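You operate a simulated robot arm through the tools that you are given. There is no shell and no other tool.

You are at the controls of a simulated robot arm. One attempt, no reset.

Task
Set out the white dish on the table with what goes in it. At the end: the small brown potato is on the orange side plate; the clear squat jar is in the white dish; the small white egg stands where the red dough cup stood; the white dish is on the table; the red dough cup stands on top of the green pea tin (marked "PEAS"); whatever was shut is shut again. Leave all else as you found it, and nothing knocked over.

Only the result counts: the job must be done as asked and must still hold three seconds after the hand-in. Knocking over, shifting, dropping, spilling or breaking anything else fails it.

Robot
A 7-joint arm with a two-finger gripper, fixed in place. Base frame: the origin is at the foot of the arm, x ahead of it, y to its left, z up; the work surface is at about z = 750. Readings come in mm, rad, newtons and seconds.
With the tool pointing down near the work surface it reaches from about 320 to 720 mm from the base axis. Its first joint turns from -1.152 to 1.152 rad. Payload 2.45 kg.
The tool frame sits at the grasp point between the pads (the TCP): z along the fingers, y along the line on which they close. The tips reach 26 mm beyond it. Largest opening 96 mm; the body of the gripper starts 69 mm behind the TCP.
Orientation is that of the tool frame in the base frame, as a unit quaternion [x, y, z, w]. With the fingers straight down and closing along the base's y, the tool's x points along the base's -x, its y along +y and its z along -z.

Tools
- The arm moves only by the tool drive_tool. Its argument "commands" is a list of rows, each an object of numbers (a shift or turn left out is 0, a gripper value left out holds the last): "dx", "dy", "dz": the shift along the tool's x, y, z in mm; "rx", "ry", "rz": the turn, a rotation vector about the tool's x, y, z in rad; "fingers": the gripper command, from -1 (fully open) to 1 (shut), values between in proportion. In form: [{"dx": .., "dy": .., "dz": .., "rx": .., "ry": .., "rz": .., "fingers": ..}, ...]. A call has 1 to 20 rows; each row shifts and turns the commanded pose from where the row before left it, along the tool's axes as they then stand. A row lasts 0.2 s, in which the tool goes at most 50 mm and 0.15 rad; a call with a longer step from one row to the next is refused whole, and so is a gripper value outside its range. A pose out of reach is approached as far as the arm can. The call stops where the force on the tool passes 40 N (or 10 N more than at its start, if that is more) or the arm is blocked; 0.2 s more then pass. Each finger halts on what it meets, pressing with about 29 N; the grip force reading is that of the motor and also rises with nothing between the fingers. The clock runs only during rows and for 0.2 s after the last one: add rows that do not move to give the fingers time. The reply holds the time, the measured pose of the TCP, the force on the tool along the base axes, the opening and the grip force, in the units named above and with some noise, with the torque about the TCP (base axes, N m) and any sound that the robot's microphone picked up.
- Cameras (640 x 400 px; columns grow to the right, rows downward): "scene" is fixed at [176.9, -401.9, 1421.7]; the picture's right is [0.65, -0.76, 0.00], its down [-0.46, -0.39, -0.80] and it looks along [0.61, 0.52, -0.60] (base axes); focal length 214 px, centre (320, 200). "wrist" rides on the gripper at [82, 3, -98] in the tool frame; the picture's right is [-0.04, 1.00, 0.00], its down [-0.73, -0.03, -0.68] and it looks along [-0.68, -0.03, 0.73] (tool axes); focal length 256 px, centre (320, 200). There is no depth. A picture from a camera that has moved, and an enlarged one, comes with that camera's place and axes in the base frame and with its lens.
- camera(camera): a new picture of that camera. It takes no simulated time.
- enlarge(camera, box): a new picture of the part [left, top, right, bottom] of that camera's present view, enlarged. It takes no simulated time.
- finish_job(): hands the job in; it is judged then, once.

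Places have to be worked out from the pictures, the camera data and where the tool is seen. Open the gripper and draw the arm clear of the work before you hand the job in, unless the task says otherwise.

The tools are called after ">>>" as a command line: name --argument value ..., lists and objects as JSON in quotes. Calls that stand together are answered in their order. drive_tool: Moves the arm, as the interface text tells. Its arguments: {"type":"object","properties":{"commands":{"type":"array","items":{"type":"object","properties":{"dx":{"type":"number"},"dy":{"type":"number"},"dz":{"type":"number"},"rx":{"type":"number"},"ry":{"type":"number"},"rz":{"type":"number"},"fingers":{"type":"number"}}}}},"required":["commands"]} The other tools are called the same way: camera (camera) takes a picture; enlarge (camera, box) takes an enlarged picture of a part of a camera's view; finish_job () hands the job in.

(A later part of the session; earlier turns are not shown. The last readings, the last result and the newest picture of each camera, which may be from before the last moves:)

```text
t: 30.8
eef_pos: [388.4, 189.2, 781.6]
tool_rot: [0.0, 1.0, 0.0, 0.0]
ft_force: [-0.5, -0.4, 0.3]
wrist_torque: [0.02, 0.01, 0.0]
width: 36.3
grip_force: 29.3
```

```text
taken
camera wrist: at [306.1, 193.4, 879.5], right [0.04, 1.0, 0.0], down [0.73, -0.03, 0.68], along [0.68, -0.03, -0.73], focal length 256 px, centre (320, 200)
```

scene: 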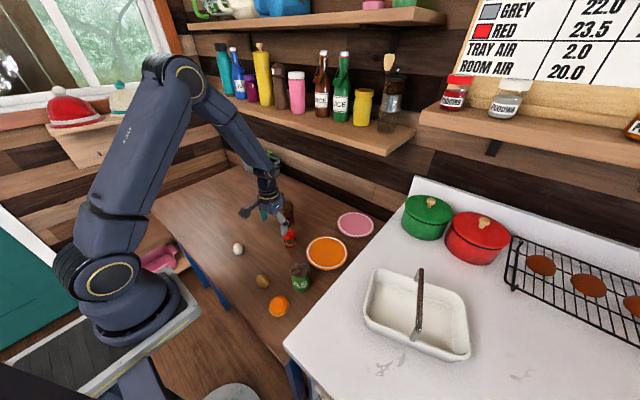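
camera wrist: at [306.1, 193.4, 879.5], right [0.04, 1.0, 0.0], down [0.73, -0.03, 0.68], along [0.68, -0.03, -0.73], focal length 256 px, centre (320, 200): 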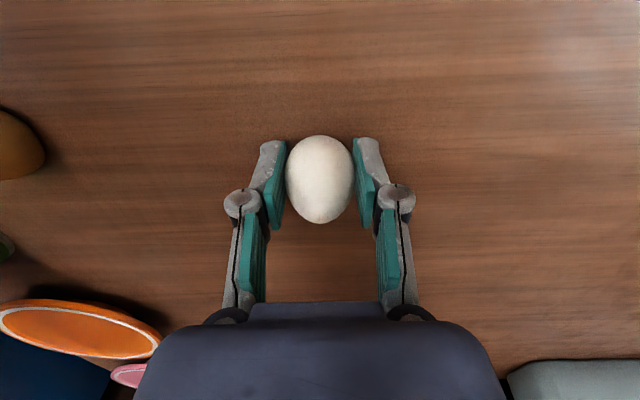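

The egg is held at 36 mm. I lift it a little and check for slippage.

>>> drive_tool --commands '[{"dz": -5, "fingers": 1}, {"dz": -10}, {"dz": -15}, {}]'

>>> camera --camera "wrist"

>>> enlarge --camera "scene" --box '[210, 210, 270, 270]'

```text
t: 31.8
eef_pos: [386.6, 190.6, 810.5]
tool_rot: [0.0, 1.0, 0.0, 0.0]
ft_force: [-0.6, 0.7, -0.8]
wrist_torque: [0.0, -0.01, -0.01]
width: 35.8
grip_force: 29.2
```

```text
taken
camera wrist: at [304.9, 194.1, 909.7], right [0.04, 1.0, 0.0], down [0.73, -0.03, 0.68], along [0.68, -0.03, -0.73], focal length 256 px, centre (320, 200)
```

wrist: 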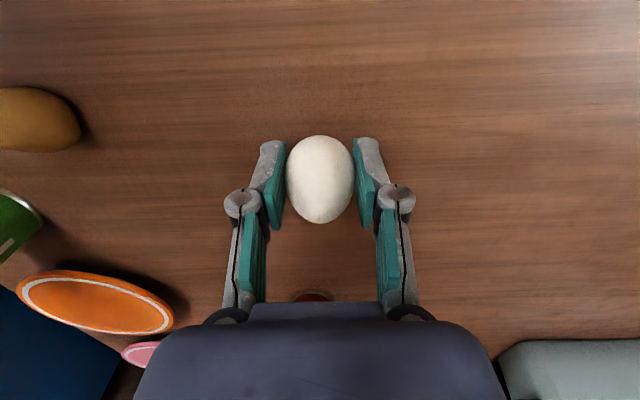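

```text
6.67 times, centred on (240, 240) of scene
camera zoom: at [176.9, -401.9, 1421.7], right [0.65, -0.76, 0.0], down [-0.46, -0.39, -0.8], along [0.61, 0.52, -0.6], focal length 1430 px, centre (853, -67)
```

zoom: 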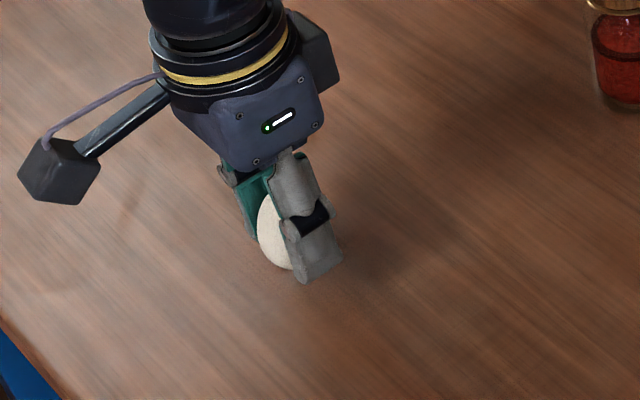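

No slip. I carry the egg to where the cup stood (≈ (549, 70)), staying well above the table, and look before lowering.

>>> drive_tool --commands '[{"dz": -15, "fingers": 1}, {"dz": -15}, {"dx": -12, "dy": -9}, {"dx": -25, "dy": -19}, {"dx": -29, "dy": -22}, {"dx": -29, "dy": -22}, {"dx": -29, "dy": -22}, {"dx": -24, "dy": -18}, {"dx": -12.7, "dy": -9}, {}, {"dz": 20}, {"dz": 15}, {"dz": 10}, {}]'

>>> camera --camera "wrist"

>>> enlarge --camera "scene" --box '[250, 190, 340, 270]'

```text
t: 34.8
eef_pos: [548.8, 71.0, 795.4]
tool_rot: [-0.001, 1.0, -0.001, 0.0]
ft_force: [-0.4, -0.8, -1.2]
wrist_torque: [0.0, 0.02, 0.01]
width: 36.0
grip_force: 29.5
```

```text
taken
camera wrist: at [466.0, 74.8, 894.8], right [0.04, 1.0, 0.0], down [0.73, -0.03, 0.68], along [0.68, -0.03, -0.73], focal length 256 px, centre (320, 200)
```

wrist: 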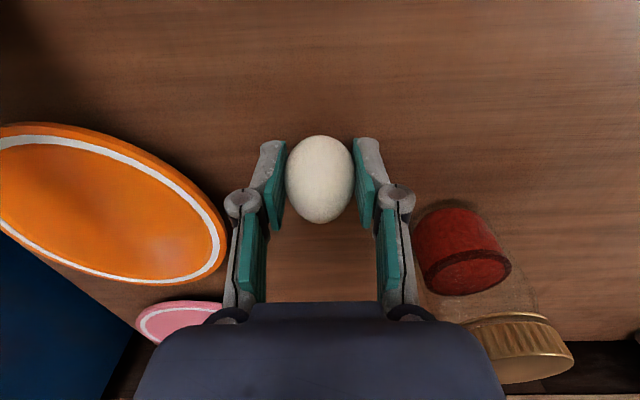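

```text
5.00 times, centred on (295, 230) of scene
camera zoom: at [176.9, -401.9, 1421.7], right [0.65, -0.76, 0.0], down [-0.46, -0.39, -0.8], along [0.61, 0.52, -0.6], focal length 1072 px, centre (445, 50)
```

zoom: 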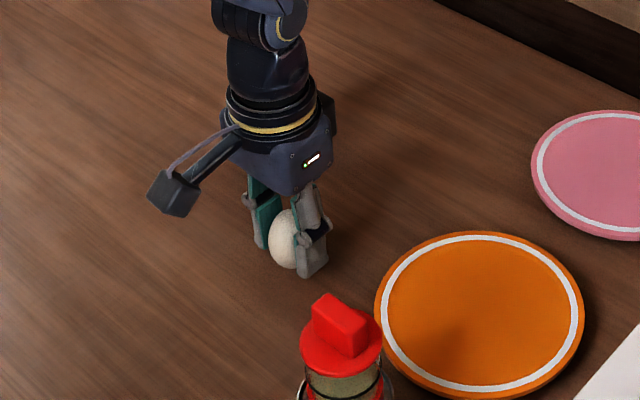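

The plate and jar line up in the view as they did when I gripped the cup there, so the spot is right. I lower to the pickup height gently.

>>> drive_tool --commands '[{"dz": 6, "fingers": 1}, {"dz": 5}, {"dz": 2.5}, {"dz": 1}, {}]'

```text
t: 36.0
eef_pos: [548.4, 70.0, 781.1]
tool_rot: [0.0, 1.0, 0.001, 0.001]
ft_force: [0.0, 0.3, 0.3]
wrist_torque: [0.01, 0.01, 0.02]
width: 35.9
grip_force: 28.5
```

Vertical force has risen from about −1 to +0.3 N, so the egg is just touching. I go down a further 0.7 mm to confirm.

>>> drive_tool --commands '[{"dz": 0.7, "fingers": 1}, {}]'

```text
t: 36.6
eef_pos: [548.9, 70.8, 780.9]
tool_rot: [0.0, 1.0, 0.001, 0.0]
ft_force: [-0.4, 0.2, 0.7]
wrist_torque: [-0.03, 0.0, 0.02]
width: 36.2
grip_force: 28.7
```

Egg is on the table at its pickup height. I open the fingers gradually to let it settle.

>>> drive_tool --commands '[{"fingers": 0.22}, {"fingers": 0.18}, {"fingers": 0.12}, {"fingers": 0.0}, {"fingers": -0.2}, {"fingers": -0.4}, {}]'

>>> camera --camera "wrist"

>>> enlarge --camera "scene" --box '[250, 190, 340, 270]'

```text
t: 38.2
eef_pos: [548.6, 70.3, 781.4]
tool_rot: [0.001, 1.0, 0.0, -0.001]
ft_force: [0.0, 0.8, -0.7]
wrist_torque: [-0.01, -0.04, 0.01]
width: 67.2
grip_force: 0.1
```

```text
taken
camera wrist: at [466.0, 73.7, 879.6], right [0.04, 1.0, 0.0], down [0.73, -0.03, 0.68], along [0.68, -0.03, -0.73], focal length 256 px, centre (320, 200)
```

wrist: 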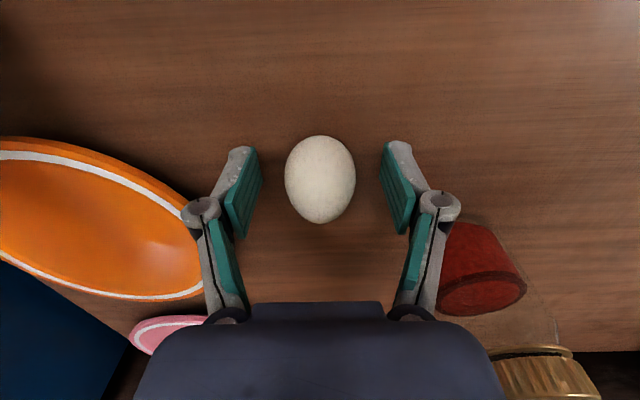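

```text
5.00 times, centred on (295, 230) of scene
camera zoom: at [176.9, -401.9, 1421.7], right [0.65, -0.76, 0.0], down [-0.46, -0.39, -0.8], along [0.61, 0.52, -0.6], focal length 1072 px, centre (445, 50)
```

zoom: 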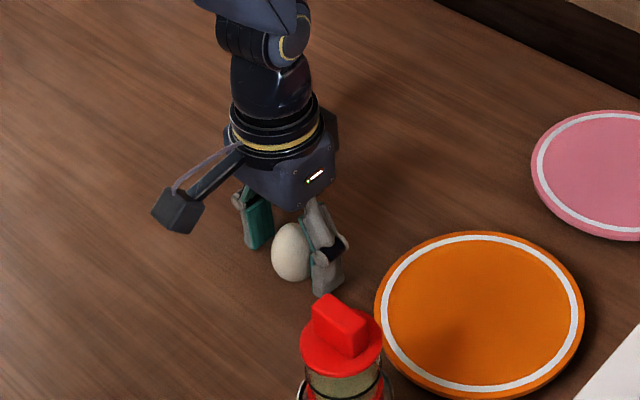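

The egg stands upright on the cup's old spot. I rise straight up and go to view the potato.

>>> drive_tool --commands '[{"dz": -10, "fingers": -0.4}, {"dz": -30}, {"dz": -40}, {"dz": -40, "fingers": -1}, {"dx": 40, "dy": -12}, {"dx": 40, "dy": -12}, {"dx": 40, "dy": -12}, {"dx": 40, "dy": -12}, {"dx": 35, "dy": -9}, {}]'

>>> camera --camera "wrist"

>>> camera --camera "scene"

>>> enlarge --camera "scene" --box '[240, 210, 340, 320]'

```text
t: 40.4
eef_pos: [354.2, 13.9, 901.9]
tool_rot: [-0.001, 1.0, 0.0, 0.0]
ft_force: [-0.3, 0.0, 0.1]
wrist_torque: [0.01, 0.05, 0.01]
width: 95.8
grip_force: 0.0
```

```text
taken
camera wrist: at [272.1, 17.2, 1000.6], right [0.04, 1.0, 0.0], down [0.73, -0.03, 0.68], along [0.68, -0.03, -0.73], focal length 256 px, centre (320, 200)
```

wrist: 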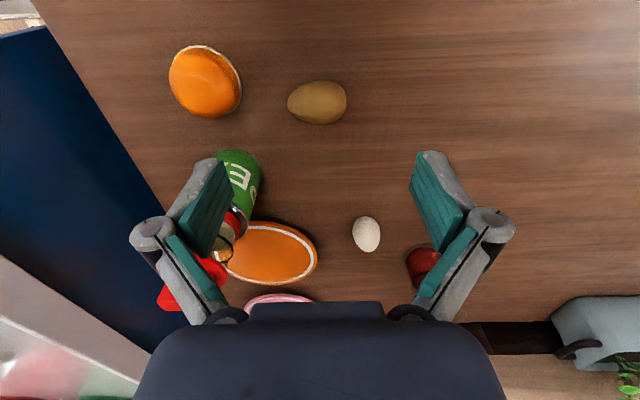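

```text
taken
```

scene: 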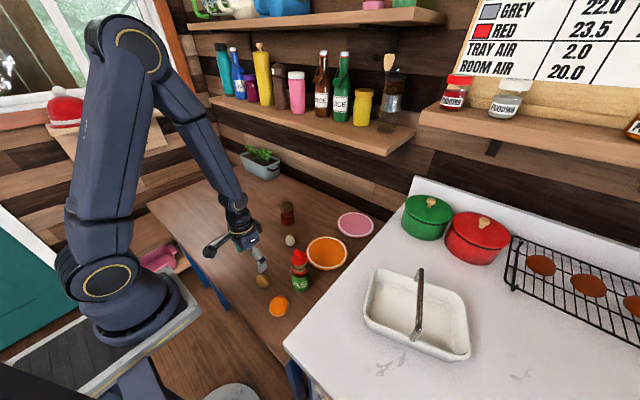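

```text
3.64 times, centred on (290, 265) of scene
camera zoom: at [176.9, -401.9, 1421.7], right [0.65, -0.76, 0.0], down [-0.46, -0.39, -0.8], along [0.61, 0.52, -0.6], focal length 780 px, centre (429, -36)
```

zoom: 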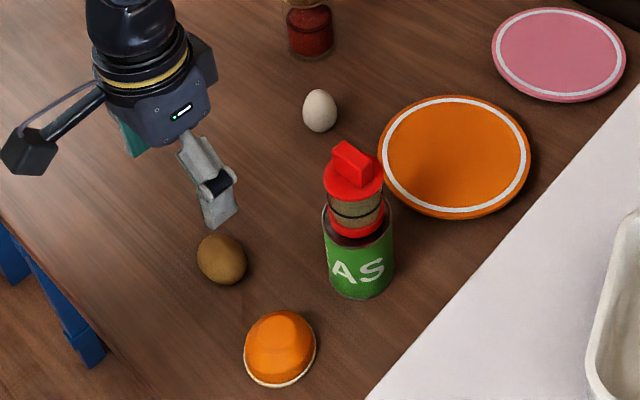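

The potato lies with its long axis along y: about 54 × 37 mm, centred ≈ (363, 10). I turn the gripper 90° so the fingers close across its narrow side (along x), and then check the view.

>>> drive_tool --commands '[{"dx": -11, "dy": -3}, {"rz": 0.15}, {"rz": 0.15}, {"rz": 0.15}, {"rz": 0.15}, {"rz": 0.15}, {"rz": 0.15}, {"rz": 0.15}, {"rz": 0.15}, {"rz": 0.15}, {"rz": 0.15}, {"rz": 0.0708}, {}]'

>>> camera --camera "wrist"

>>> camera --camera "scene"

```text
t: 43.2
eef_pos: [363.7, 9.5, 899.3]
tool_rot: [0.708, 0.706, 0.0, 0.0]
ft_force: [-0.5, 0.4, -0.3]
wrist_torque: [0.02, -0.02, 0.02]
width: 95.8
grip_force: 0.0
```

```text
taken
camera wrist: at [367.1, 92.0, 999.3], right [1.0, -0.04, 0.0], down [-0.03, -0.73, 0.68], along [-0.03, -0.68, -0.73], focal length 256 px, centre (320, 200)
```

wrist: 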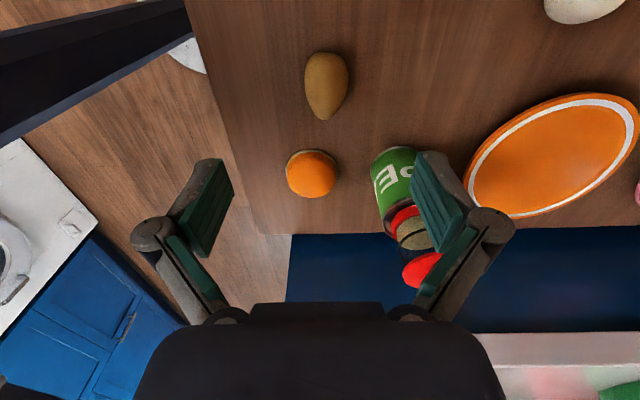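

```text
taken
```

scene: 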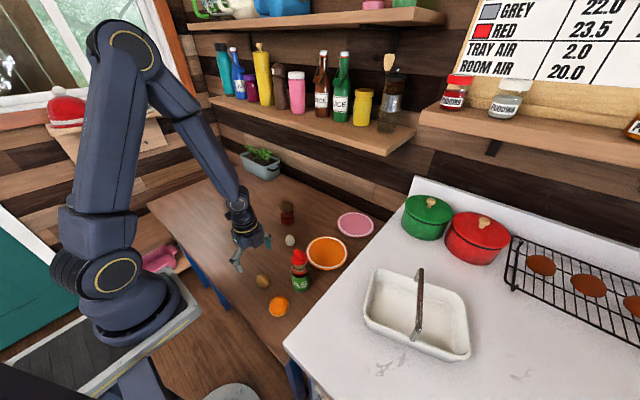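

The potato is centred at ≈ (366.5, 12.5). I correct the position, descend to TCP z ≈ 782 and check.

>>> drive_tool --commands '[{"dx": 2.7, "dy": 3.3, "fingers": -1}, {"dz": 35}, {"dz": 35}, {"dz": 30}, {"dz": 12}, {"dz": 5.8}, {}]'

>>> camera --camera "wrist"

>>> enlarge --camera "scene" --box '[230, 240, 320, 310]'

```text
t: 44.8
eef_pos: [367.4, 12.6, 783.5]
tool_rot: [0.707, 0.707, 0.0, 0.0]
ft_force: [-0.1, 0.0, -0.1]
wrist_torque: [-0.03, 0.03, 0.0]
width: 95.9
grip_force: 0.1
```

```text
taken
camera wrist: at [370.0, 94.3, 881.8], right [1.0, -0.04, 0.0], down [-0.03, -0.73, 0.68], along [-0.03, -0.68, -0.73], focal length 256 px, centre (320, 200)
```

wrist: 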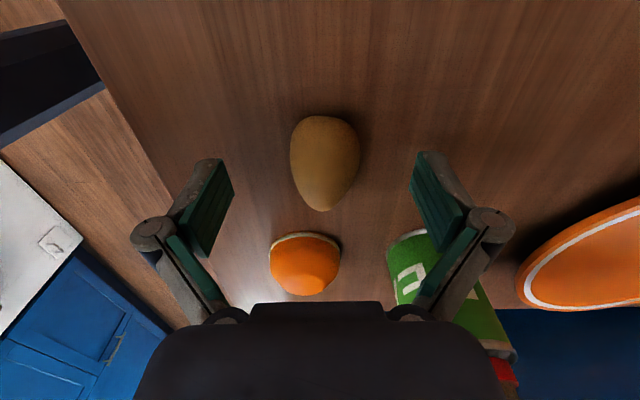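

```text
5.71 times, centred on (275, 275) of scene
camera zoom: at [176.9, -401.9, 1421.7], right [0.65, -0.76, 0.0], down [-0.46, -0.39, -0.8], along [0.61, 0.52, -0.6], focal length 1226 px, centre (577, -229)
```

zoom: 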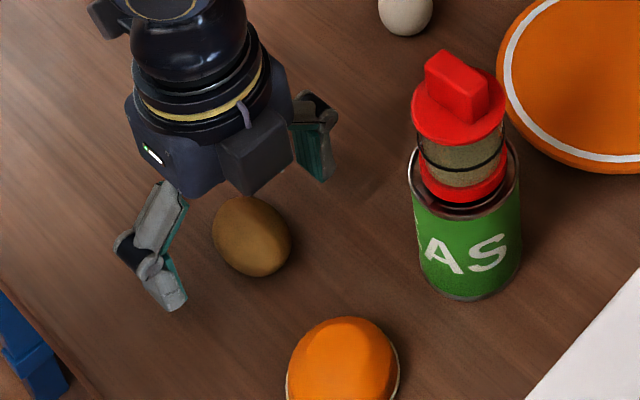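

The potato's wider end is ~7 mm further toward +y than the fingers, and ~2 mm in +x. I shift, lower 2.5 mm and close.

>>> drive_tool --commands '[{"dx": 7, "dy": 2.4, "fingers": -1}, {"dz": 2.5}, {"fingers": 0.0}, {"fingers": 0.0}, {"fingers": 1}, {"fingers": 1}, {"fingers": 1}, {"fingers": 1}]'

>>> camera --camera "wrist"

```text
t: 46.6
eef_pos: [369.8, 20.3, 780.8]
tool_rot: [0.707, 0.707, 0.0, 0.0]
ft_force: [0.1, 0.0, 5.6]
wrist_torque: [-0.01, 0.01, 0.01]
width: 38.1
grip_force: 28.8
```

```text
taken
camera wrist: at [372.6, 102.0, 879.4], right [1.0, -0.04, 0.0], down [-0.03, -0.73, 0.68], along [-0.03, -0.68, -0.73], focal length 256 px, centre (320, 200)
```

wrist: 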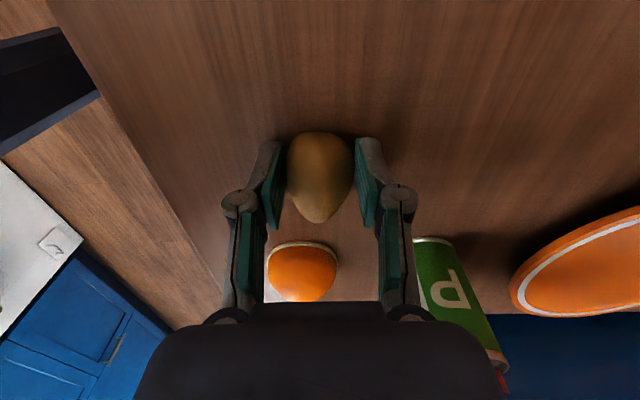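

Potato gripped at 38 mm. I lift it and check the hold.

>>> drive_tool --commands '[{"dz": -5, "fingers": 1}, {"dz": -10}, {"dz": -15}, {"dz": -20}, {}]'

>>> camera --camera "wrist"

>>> enlarge --camera "scene" --box '[220, 200, 360, 310]'

```text
t: 47.8
eef_pos: [368.6, 21.1, 831.4]
tool_rot: [0.707, 0.707, 0.001, 0.001]
ft_force: [0.2, 1.2, 0.3]
wrist_torque: [0.02, 0.01, 0.0]
width: 38.2
grip_force: 29.2
```

```text
taken
camera wrist: at [372.2, 103.0, 930.4], right [1.0, -0.04, 0.0], down [-0.03, -0.73, 0.68], along [-0.03, -0.68, -0.73], focal length 256 px, centre (320, 200)
```

wrist: 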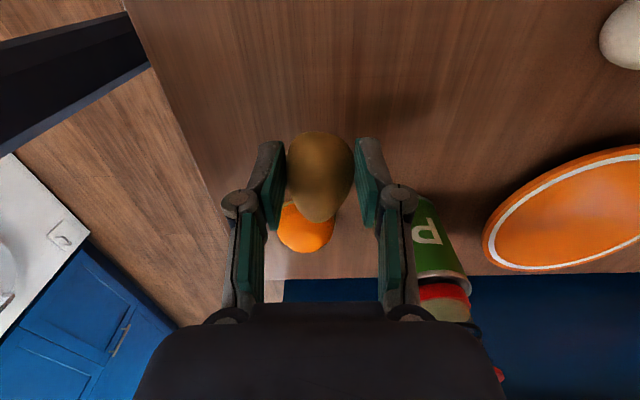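

```text
3.64 times, centred on (290, 255) of scene
camera zoom: at [176.9, -401.9, 1421.7], right [0.65, -0.76, 0.0], down [-0.46, -0.39, -0.8], along [0.61, 0.52, -0.6], focal length 780 px, centre (429, 0)
```

zoom: 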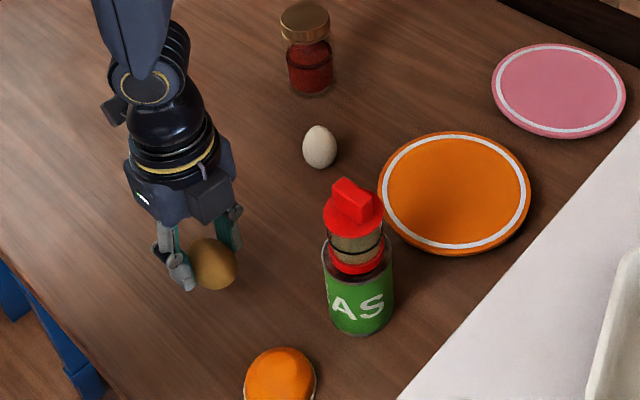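

The potato is held well. I carry it around the far side of the tin toward the orange plate, staying high, and then look down at the plate.

>>> drive_tool --commands '[{"dz": -25, "fingers": 1}, {"dz": -25}, {"dy": 20}, {"dy": 35}, {"dy": 38, "dx": -3}, {"dy": 38, "dx": -3}, {"dy": 35, "dx": -3}, {"dy": 25}, {"dy": 15, "dx": -15}, {"dy": 15, "dx": -25}, {"dy": 10, "dx": -25}, {"dx": -10}, {}]'

>>> camera --camera "wrist"

>>> enlarge --camera "scene" --box '[240, 180, 380, 300]'

```text
t: 50.6
eef_pos: [599.6, -65.1, 880.2]
tool_rot: [0.707, 0.707, 0.0, -0.001]
ft_force: [-0.1, 0.7, -1.4]
wrist_torque: [-0.01, -0.03, -0.02]
width: 38.3
grip_force: 29.2
```

```text
taken
camera wrist: at [603.3, 16.6, 979.1], right [1.0, -0.04, 0.0], down [-0.03, -0.73, 0.68], along [-0.03, -0.68, -0.73], focal length 256 px, centre (320, 200)
```

wrist: 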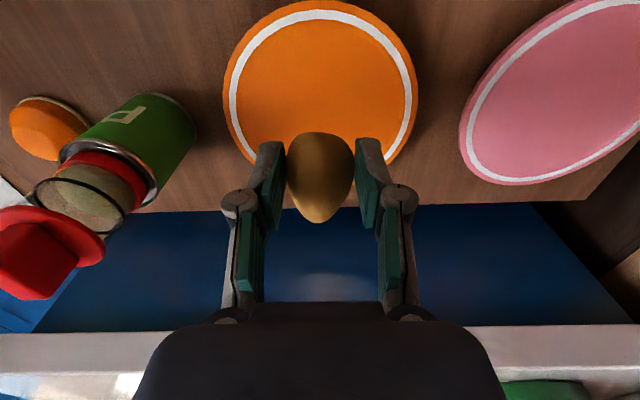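

```text
3.33 times, centred on (310, 240) of scene
camera zoom: at [176.9, -401.9, 1421.7], right [0.65, -0.76, 0.0], down [-0.46, -0.39, -0.8], along [0.61, 0.52, -0.6], focal length 715 px, centre (353, 67)
```

zoom: 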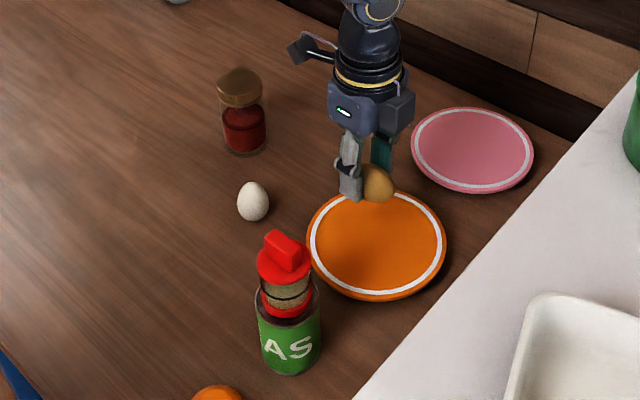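

From above, the plate's centre reads as ≈ (602, −79), R ≈ 78. I centre the potato over it and lower most of the way.

>>> drive_tool --commands '[{"dx": -10.5, "dy": 2, "fingers": 1}, {"dz": 20}, {"dz": 25}, {"dz": 20}, {"dz": 12}, {"dz": 5}, {}]'

>>> camera --camera "wrist"

>>> enlarge --camera "scene" --box '[270, 190, 370, 280]'

```text
t: 52.2
eef_pos: [603.0, -74.5, 799.1]
tool_rot: [0.707, 0.707, 0.001, 0.0]
ft_force: [-5.5, -0.4, 24.0]
wrist_torque: [-0.12, 0.18, -0.07]
width: 37.9
grip_force: 29.4
```

```text
taken
camera wrist: at [606.2, 7.1, 897.9], right [1.0, -0.04, 0.0], down [-0.03, -0.73, 0.68], along [-0.03, -0.68, -0.73], focal length 256 px, centre (320, 200)
```

wrist: 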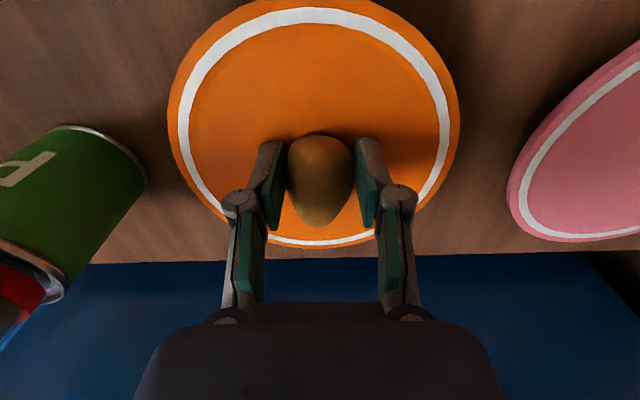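

```text
4.44 times, centred on (320, 235) of scene
camera zoom: at [176.3, -401.8, 1421.8], right [0.65, -0.76, 0.0], down [-0.46, -0.39, -0.8], along [0.61, 0.52, -0.6], focal length 953 px, centre (320, 44)
```

zoom: 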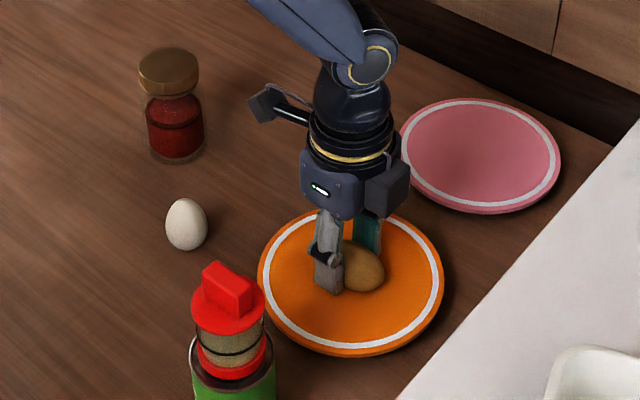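

Contact with the plate occurred at TCP z ≈ 798 with 24 N. I back off slightly to relieve the load before opening.

>>> drive_tool --commands '[{"dz": -1.2, "fingers": 1}, {}]'

```text
t: 52.8
eef_pos: [604.1, -73.7, 799.6]
tool_rot: [0.708, 0.707, 0.0, 0.001]
ft_force: [2.7, -1.4, 7.0]
wrist_torque: [-0.11, -0.11, -0.03]
width: 38.1
grip_force: 29.0
```

Down to 7 N; 0.4 mm more, then I open the fingers gradually.

>>> drive_tool --commands '[{"dz": -0.4, "fingers": 1}, {}, {"fingers": 0.18}, {"fingers": 0.14}, {"fingers": 0.08}, {"fingers": 0.0}, {"fingers": -0.15}, {"fingers": -0.25}, {}]'

>>> camera --camera "wrist"

>>> enlarge --camera "scene" --box '[270, 190, 370, 280]'

```text
t: 54.8
eef_pos: [602.9, -74.9, 800.4]
tool_rot: [0.707, 0.707, 0.001, 0.0]
ft_force: [0.7, 0.4, 0.6]
wrist_torque: [0.01, 0.0, -0.01]
width: 60.0
grip_force: 0.1
```

```text
taken
camera wrist: at [605.9, 6.9, 898.9], right [1.0, -0.04, 0.0], down [-0.03, -0.73, 0.68], along [-0.03, -0.68, -0.73], focal length 256 px, centre (320, 200)
```

wrist: 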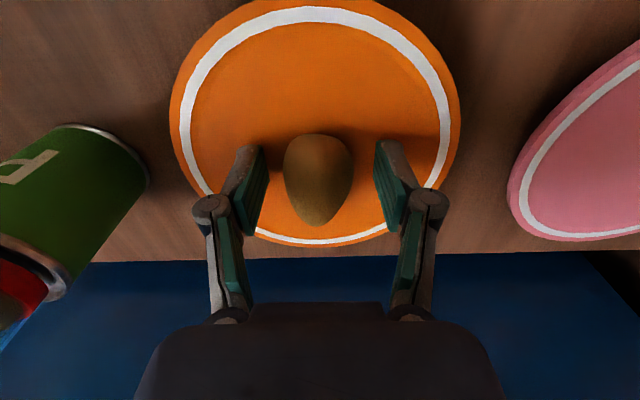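

```text
4.44 times, centred on (320, 235) of scene
camera zoom: at [176.9, -401.9, 1421.7], right [0.65, -0.76, 0.0], down [-0.46, -0.39, -0.8], along [0.61, 0.52, -0.6], focal length 953 px, centre (320, 44)
```

zoom: 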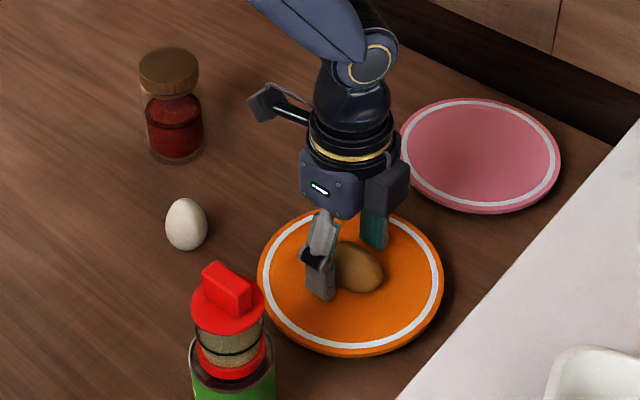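

The potato rests on the plate. I rise straight up, turn the gripper back, and travel high toward the counter to study the dish.

>>> drive_tool --commands '[{"dz": -15, "fingers": -0.25}, {"dz": -40}, {"dz": -45}, {"dz": -45, "fingers": -1}, {"dz": -45}, {"dz": -45}, {"dz": -45}, {"rz": -0.15}, {"rz": -0.15}, {"rz": -0.15}, {"rz": -0.15}, {"rz": -0.15}, {"rz": -0.15}, {"rz": -0.15}, {"rz": -0.15}, {"rz": -0.15}, {"rz": -0.15}, {"rz": -0.0708}, {}]'

>>> drive_tool --commands '[{"dx": 20, "dy": -40}, {"dx": 20, "dy": -40}, {"dx": 20, "dy": -40}, {"dx": 20, "dy": -40}, {"dx": 20, "dy": -40}, {"dx": 20, "dy": -40}, {"dx": 20, "dy": -40}, {"dx": 20, "dy": -40}, {}]'

>>> camera --camera "wrist"

>>> camera --camera "scene"

```text
t: 58.8
eef_pos: [601.9, -74.0, 1080.8]
tool_rot: [0.0, 1.0, 0.0, 0.0]
ft_force: [-0.1, 0.2, -0.1]
wrist_torque: [0.0, 0.0, 0.01]
width: 95.9
grip_force: 0.0
```

```text
t: 60.8
eef_pos: [441.7, -396.6, 1078.8]
tool_rot: [-0.001, 1.0, -0.001, 0.0]
ft_force: [-0.3, 0.1, 0.2]
wrist_torque: [-0.01, 0.0, 0.04]
width: 96.1
grip_force: 0.1
```

```text
taken
camera wrist: at [359.4, -393.2, 1177.8], right [0.04, 1.0, 0.0], down [0.73, -0.03, 0.68], along [0.68, -0.03, -0.73], focal length 256 px, centre (320, 200)
```

wrist: 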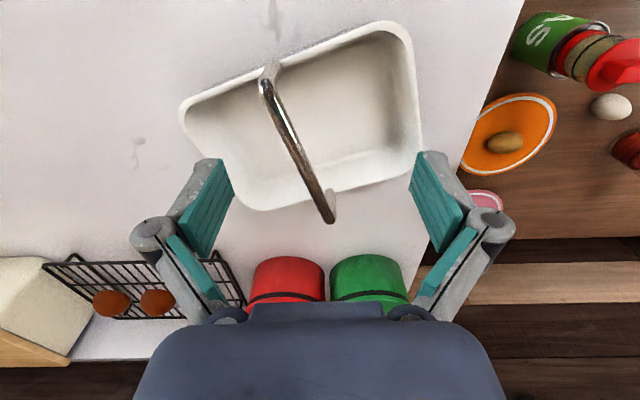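

```text
taken
```

scene: 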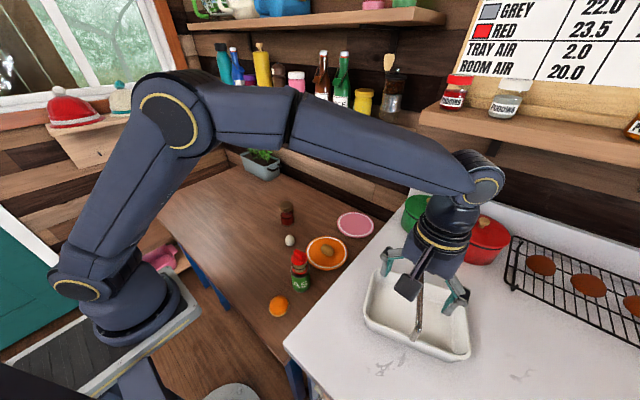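

I zoom in on the dish and its handle from both cameras to measure the handle's height and direction.

>>> enlarge --camera "wrist" --box '[170, 10, 450, 230]'

>>> enlarge --camera "scene" --box '[355, 250, 475, 370]'

```text
1.82 times, centred on (310, 120) of wrist
camera zoom: at [359.4, -393.2, 1177.8], right [0.04, 1.0, 0.0], down [0.73, -0.03, 0.68], along [0.68, -0.03, -0.73], focal length 465 px, centre (338, 346)
```

zoom: 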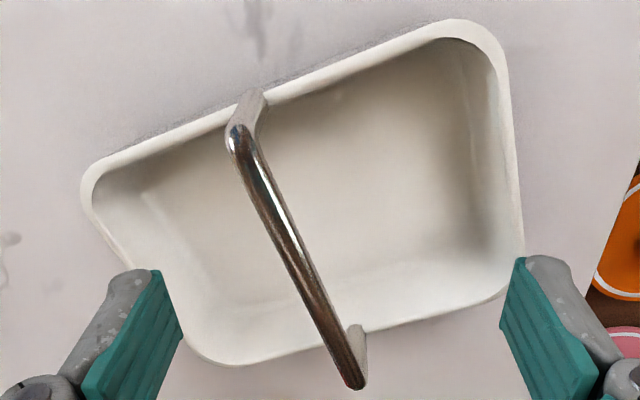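

```text
3.33 times, centred on (415, 310) of scene
camera zoom: at [176.9, -401.9, 1421.7], right [0.65, -0.76, 0.0], down [-0.46, -0.39, -0.8], along [0.61, 0.52, -0.6], focal length 715 px, centre (3, -167)
```

zoom: 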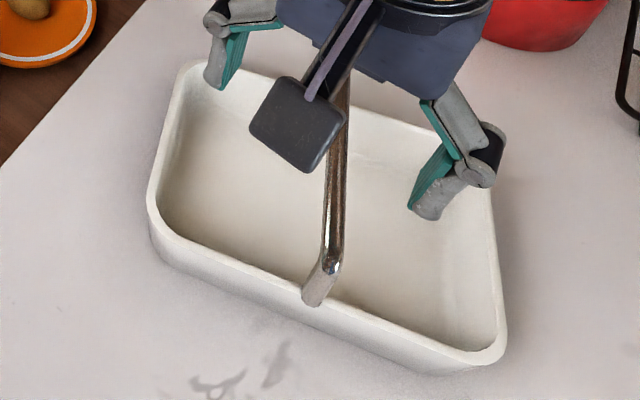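

Triangulating, the handle bar runs from ≈ (412, −426) to (545, −388) at z ≈ 1015, with its midpoint ≈ (478, −407). The rim is at z ≈ 968, and the bar direction is ~16° off the x axis. I move over its middle, turn the fingers across the bar and check from above.

>>> drive_tool --commands '[{"dx": -20, "dy": -6, "fingers": -1}, {"dx": -16, "dy": -6}, {"rz": -0.15}, {"rz": -0.13}, {"dz": 15}, {}]'

>>> camera --camera "wrist"

>>> enlarge --camera "scene" --box '[345, 180, 485, 370]'

```text
t: 62.2
eef_pos: [479.5, -407.3, 1064.2]
tool_rot: [-0.139, 0.99, 0.0, 0.0]
ft_force: [0.2, -0.2, 0.3]
wrist_torque: [-0.01, -0.01, 0.0]
width: 96.0
grip_force: 0.0
```

```text
taken
camera wrist: at [399.2, -426.1, 1163.6], right [-0.24, 0.97, 0.0], down [0.71, 0.17, 0.68], along [0.66, 0.16, -0.73], focal length 256 px, centre (320, 200)
```

wrist: 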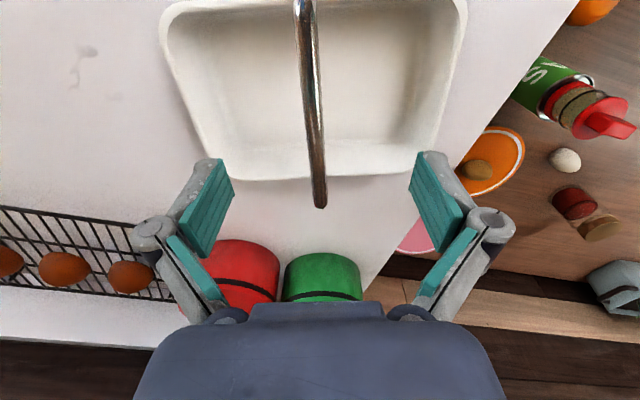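

```text
2.11 times, centred on (415, 275) of scene
camera zoom: at [176.9, -401.9, 1421.7], right [0.65, -0.76, 0.0], down [-0.46, -0.39, -0.8], along [0.61, 0.52, -0.6], focal length 452 px, centre (120, 42)
```

zoom: 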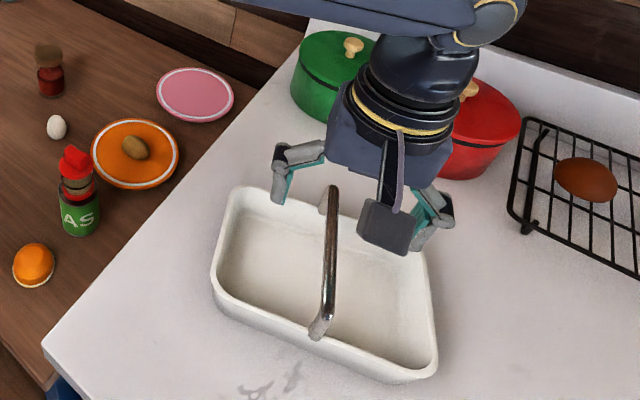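

The bar is nearly lined up: about 4 mm to the −y side of centre and ~3 mm toward the base. I correct that, descend so the bar sits between the pads (TCP z ≈ 1011), and look before closing.

>>> drive_tool --commands '[{"dx": 3, "dy": -4, "fingers": -1}, {"dz": 20}, {"dz": 20}, {"dz": 13}, {}]'

>>> camera --camera "wrist"

>>> enlarge --camera "scene" --box '[345, 180, 485, 370]'

```text
t: 63.4
eef_pos: [476.6, -411.3, 1011.9]
tool_rot: [-0.139, 0.99, -0.001, 0.0]
ft_force: [0.0, 0.0, -0.6]
wrist_torque: [-0.03, -0.01, 0.02]
width: 95.8
grip_force: 0.0
```

```text
taken
camera wrist: at [396.6, -430.3, 1111.1], right [-0.24, 0.97, 0.0], down [0.71, 0.17, 0.68], along [0.66, 0.16, -0.73], focal length 256 px, centre (320, 200)
```

wrist: 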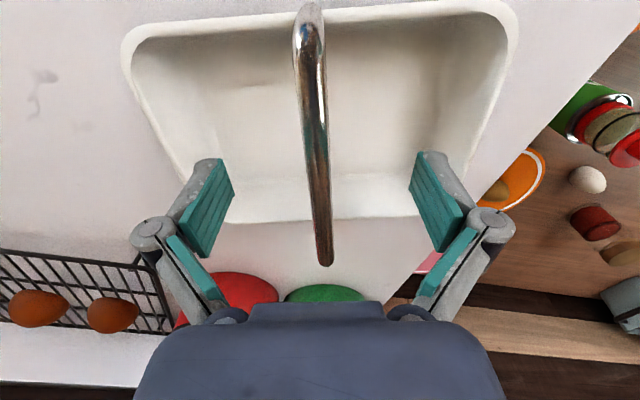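

```text
2.11 times, centred on (415, 275) of scene
camera zoom: at [176.9, -401.9, 1421.7], right [0.65, -0.76, 0.0], down [-0.46, -0.39, -0.8], along [0.61, 0.52, -0.6], focal length 452 px, centre (120, 42)
```

zoom: 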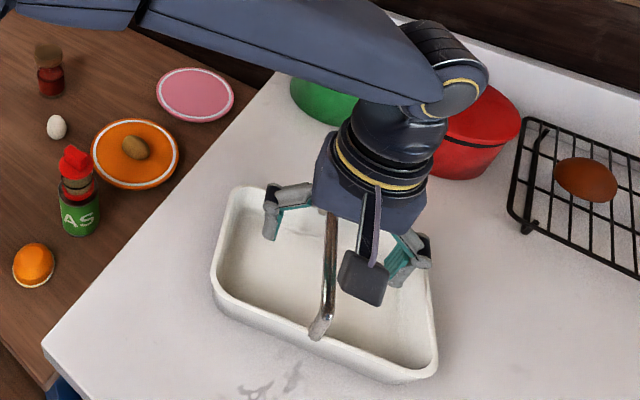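

The bar is between the pads and near the middle. I close the fingers on it.

>>> drive_tool --commands '[{"dy": -1.5, "fingers": -1}, {"fingers": 0.3}, {"fingers": 0.5}, {"fingers": 0.7}, {"fingers": 1}, {"fingers": 1}, {"fingers": 1}, {"fingers": 1}, {"fingers": 1}]'

>>> camera --camera "wrist"

>>> enlarge --camera "scene" --box '[345, 180, 485, 370]'

```text
t: 65.4
eef_pos: [476.1, -412.7, 1011.7]
tool_rot: [-0.14, 0.99, 0.0, 0.0]
ft_force: [0.5, 0.2, -0.3]
wrist_torque: [0.02, 0.03, 0.13]
width: 10.0
grip_force: 28.6
```

```text
taken
camera wrist: at [397.0, -431.8, 1111.1], right [-0.24, 0.97, 0.0], down [0.71, 0.17, 0.68], along [0.66, 0.16, -0.73], focal length 256 px, centre (320, 200)
```

wrist: 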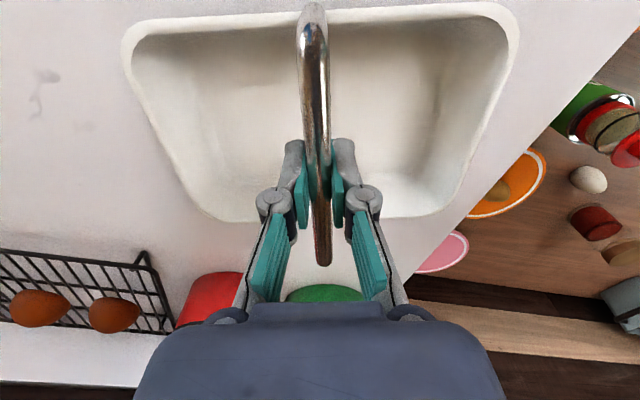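

```text
2.11 times, centred on (415, 275) of scene
camera zoom: at [177.0, -401.9, 1421.7], right [0.65, -0.76, 0.0], down [-0.46, -0.39, -0.8], along [0.61, 0.52, -0.6], focal length 452 px, centre (120, 42)
```

zoom: 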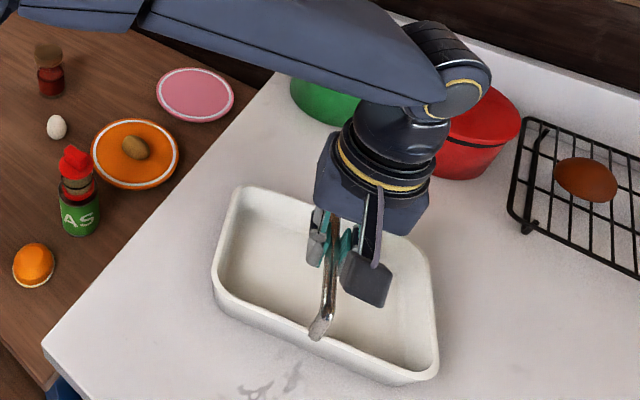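

The bar is gripped (10 mm). I lift a few millimetres slowly and read the load.

>>> drive_tool --commands '[{"dz": -3, "fingers": 1}, {"dz": -3}, {"dz": -4}, {"dz": -5}, {}]'

>>> enlarge --camera "scene" --box '[345, 180, 485, 370]'

>>> camera --camera "wrist"

```text
t: 66.6
eef_pos: [476.2, -413.9, 1026.8]
tool_rot: [-0.139, 0.99, 0.001, 0.0]
ft_force: [-0.4, -0.6, -3.6]
wrist_torque: [0.01, 0.04, -0.02]
width: 10.7
grip_force: 29.2
```

```text
2.11 times, centred on (415, 275) of scene
camera zoom: at [177.0, -401.9, 1421.7], right [0.65, -0.76, 0.0], down [-0.46, -0.39, -0.8], along [0.61, 0.52, -0.6], focal length 452 px, centre (120, 42)
```

zoom: 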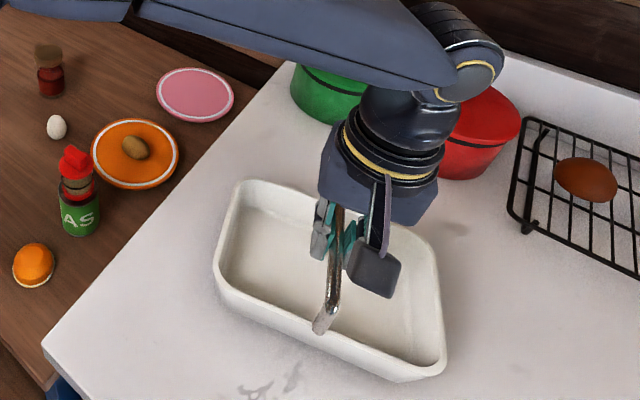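

```text
taken
camera wrist: at [396.0, -432.1, 1126.0], right [-0.24, 0.97, 0.0], down [0.71, 0.17, 0.68], along [0.66, 0.16, -0.73], focal length 256 px, centre (320, 200)
```

wrist: 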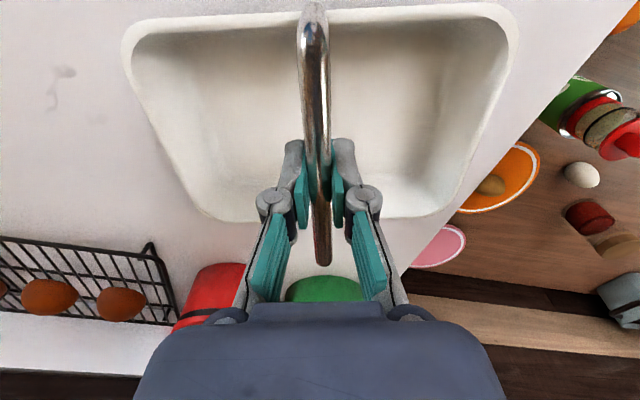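

The dish is off the counter hanging level (≈3.6 N). I raise it further, turn back to the neutral orientation, and start carrying it slowly along y above everything on the table.

>>> drive_tool --commands '[{"dz": -10, "fingers": 1}, {"dz": -15}, {"dz": -15}, {"dz": -15}, {"dz": -15}, {"dz": -10}, {"rz": 0.08}, {"rz": 0.1}, {"rz": 0.1}, {"dy": 10}, {"dy": 20}, {"dy": 25}, {"dy": 25}, {"dy": 25}, {"dy": 25}, {"dy": 25}, {"dy": 15}, {"dy": 10}, {}]'

>>> camera --camera "scene"

>>> camera --camera "wrist"

```text
t: 70.6
eef_pos: [476.1, -233.6, 1107.9]
tool_rot: [0.0, 1.0, 0.001, 0.0]
ft_force: [-0.4, -0.6, -3.8]
wrist_torque: [0.04, 0.0, 0.05]
width: 10.4
grip_force: 28.3
```

```text
taken
```

scene: 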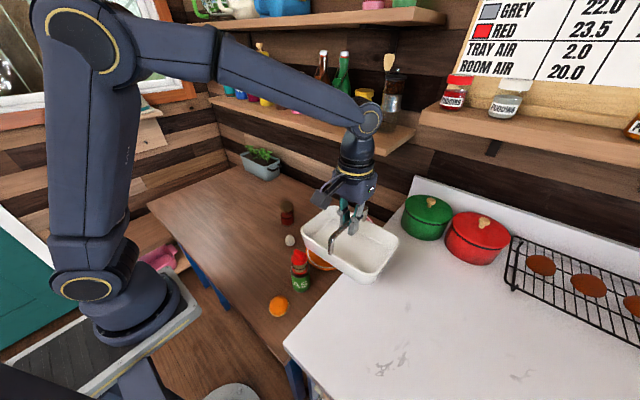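

```text
taken
camera wrist: at [394.7, -229.3, 1206.2], right [0.04, 1.0, 0.0], down [0.73, -0.03, 0.68], along [0.68, -0.03, -0.73], focal length 256 px, centre (320, 200)
```

wrist: 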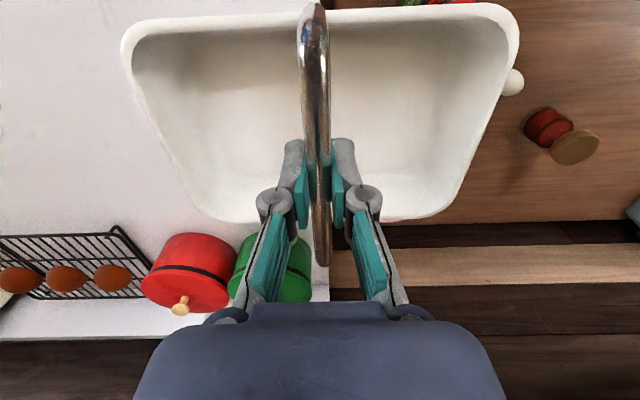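

The dish is steady with the bottom well above the cup and tin. I continue along +y to about y = 310.

>>> drive_tool --commands '[{"dy": 10, "fingers": 1}, {"dy": 20}, {"dy": 30}, {"dy": 30}, {"dy": 30}, {"dy": 30}, {"dy": 30}, {"dy": 30}, {"dy": 30}, {"dy": 30}, {"dy": 30}, {"dy": 30}, {"dy": 30}, {"dy": 30}, {"dy": 30}, {"dy": 30}, {"dy": 30}, {"dy": 30}, {"dy": 20}, {"dy": 13}]'

>>> drive_tool --commands '[{"dx": -4, "fingers": 1}, {}, {}]'

>>> camera --camera "scene"

>>> camera --camera "wrist"

```text
t: 74.8
eef_pos: [477.1, 308.4, 1106.6]
tool_rot: [0.001, 1.0, 0.001, 0.0]
ft_force: [1.3, -0.2, -4.2]
wrist_torque: [-0.02, 0.01, 0.03]
width: 10.2
grip_force: 29.1
```

```text
t: 75.6
eef_pos: [480.7, 310.6, 1106.5]
tool_rot: [0.001, 1.0, 0.0, 0.0]
ft_force: [0.9, -0.9, -4.3]
wrist_torque: [0.0, -0.01, 0.01]
width: 10.4
grip_force: 29.2
```

```text
taken
```

scene: 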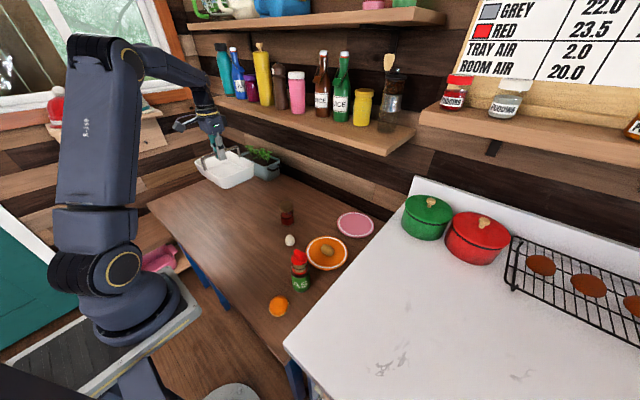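

```text
taken
camera wrist: at [399.5, 313.4, 1205.2], right [0.04, 1.0, 0.0], down [0.73, -0.03, 0.68], along [0.68, -0.03, -0.73], focal length 256 px, centre (320, 200)
```

wrist: 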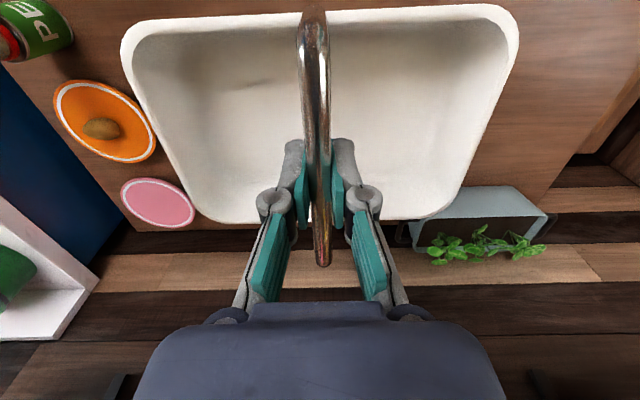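

The dish hovers over an empty part of the table at (480, 310). I lower it to a little above the expected contact height and look.

>>> drive_tool --commands '[{"dz": 10, "fingers": 1}, {"dz": 20}, {"dz": 22}, {"dz": 22}, {"dz": 22}, {"dz": 22}, {"dz": 22}, {"dz": 22}, {"dz": 22}, {"dz": 20}, {"dz": 15}, {"dz": 10}, {}]'

>>> enlarge --camera "scene" --box '[170, 130, 320, 270]'

>>> camera --camera "wrist"

```text
t: 78.4
eef_pos: [480.7, 309.8, 877.8]
tool_rot: [0.0, 1.0, 0.0, 0.0]
ft_force: [0.3, -0.3, -3.8]
wrist_torque: [0.02, 0.0, 0.01]
width: 10.4
grip_force: 28.9
```

```text
2.86 times, centred on (245, 200) of scene
camera zoom: at [177.0, -401.8, 1421.7], right [0.65, -0.76, 0.0], down [-0.46, -0.39, -0.8], along [0.61, 0.52, -0.6], focal length 613 px, centre (534, 200)
```

zoom: 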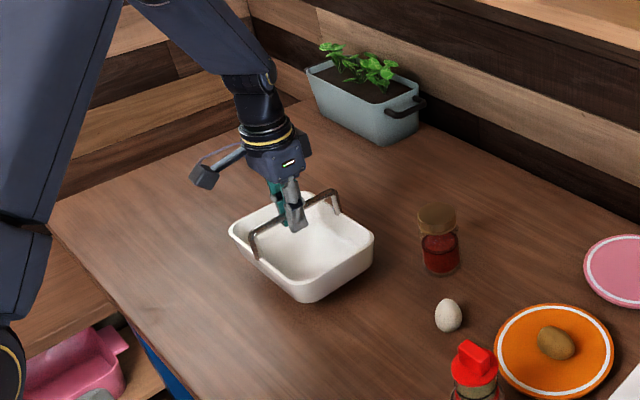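

```text
taken
camera wrist: at [398.7, 313.7, 976.4], right [0.04, 1.0, 0.0], down [0.73, -0.03, 0.68], along [0.68, -0.03, -0.73], focal length 256 px, centre (320, 200)
```

wrist: 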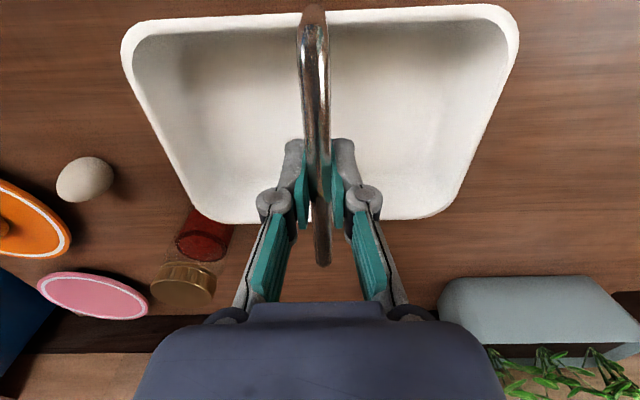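

All clear around the dish. I lower further with shrinking steps toward contact.

>>> drive_tool --commands '[{"dz": 8, "fingers": 1}, {"dz": 8}, {"dz": 5}, {"dz": 3}, {"dz": 2}, {"dz": 2}, {}]'

>>> enlarge --camera "scene" --box '[210, 165, 270, 215]'

```text
t: 80.0
eef_pos: [481.4, 310.8, 849.5]
tool_rot: [0.001, 1.0, 0.0, -0.001]
ft_force: [-0.4, 0.4, -3.6]
wrist_torque: [0.04, 0.04, 0.01]
width: 10.2
grip_force: 28.5
```

```text
8.00 times, centred on (240, 190) of scene
camera zoom: at [177.0, -401.8, 1421.7], right [0.65, -0.76, 0.0], down [-0.46, -0.39, -0.8], along [0.61, 0.52, -0.6], focal length 1716 px, centre (960, 280)
```

zoom: 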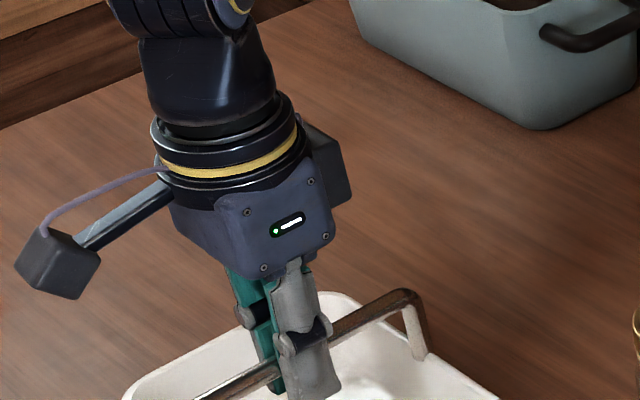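

Still hanging freely. I continue in 1.5–2 mm steps.

>>> drive_tool --commands '[{"dz": 2, "fingers": 1}, {"dz": 2}, {"dz": 1.5}, {"dz": 1.5}, {}]'

```text
t: 81.2
eef_pos: [482.5, 311.1, 843.9]
tool_rot: [0.001, 1.0, 0.0, 0.0]
ft_force: [-0.6, -0.1, -2.9]
wrist_torque: [0.0, -0.01, -0.03]
width: 10.5
grip_force: 29.1
```

Not yet seated (−2.9 N). A few more small steps.

>>> drive_tool --commands '[{"dz": 1.5, "fingers": 1}, {"dz": 1.5}, {}]'

>>> enlarge --camera "scene" --box '[210, 170, 280, 230]'

```text
t: 82.0
eef_pos: [482.1, 310.8, 841.7]
tool_rot: [0.001, 1.0, 0.001, 0.001]
ft_force: [-2.6, -5.2, 20.9]
wrist_torque: [-0.01, 0.03, -0.02]
width: 10.5
grip_force: 29.1
```

```text
6.67 times, centred on (245, 200) of scene
camera zoom: at [176.5, -402.2, 1421.6], right [0.65, -0.76, 0.0], down [-0.46, -0.39, -0.8], along [0.61, 0.52, -0.6], focal length 1430 px, centre (820, 200)
```

zoom: 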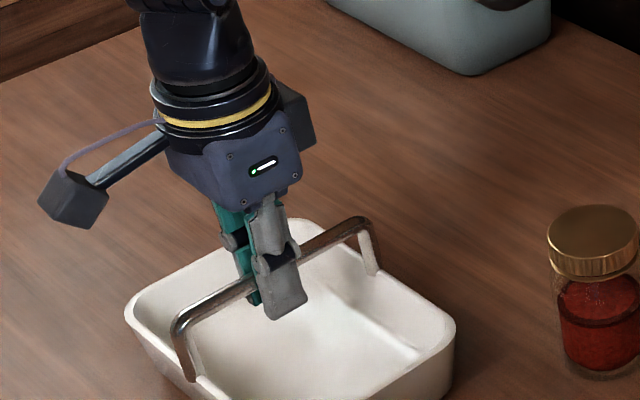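

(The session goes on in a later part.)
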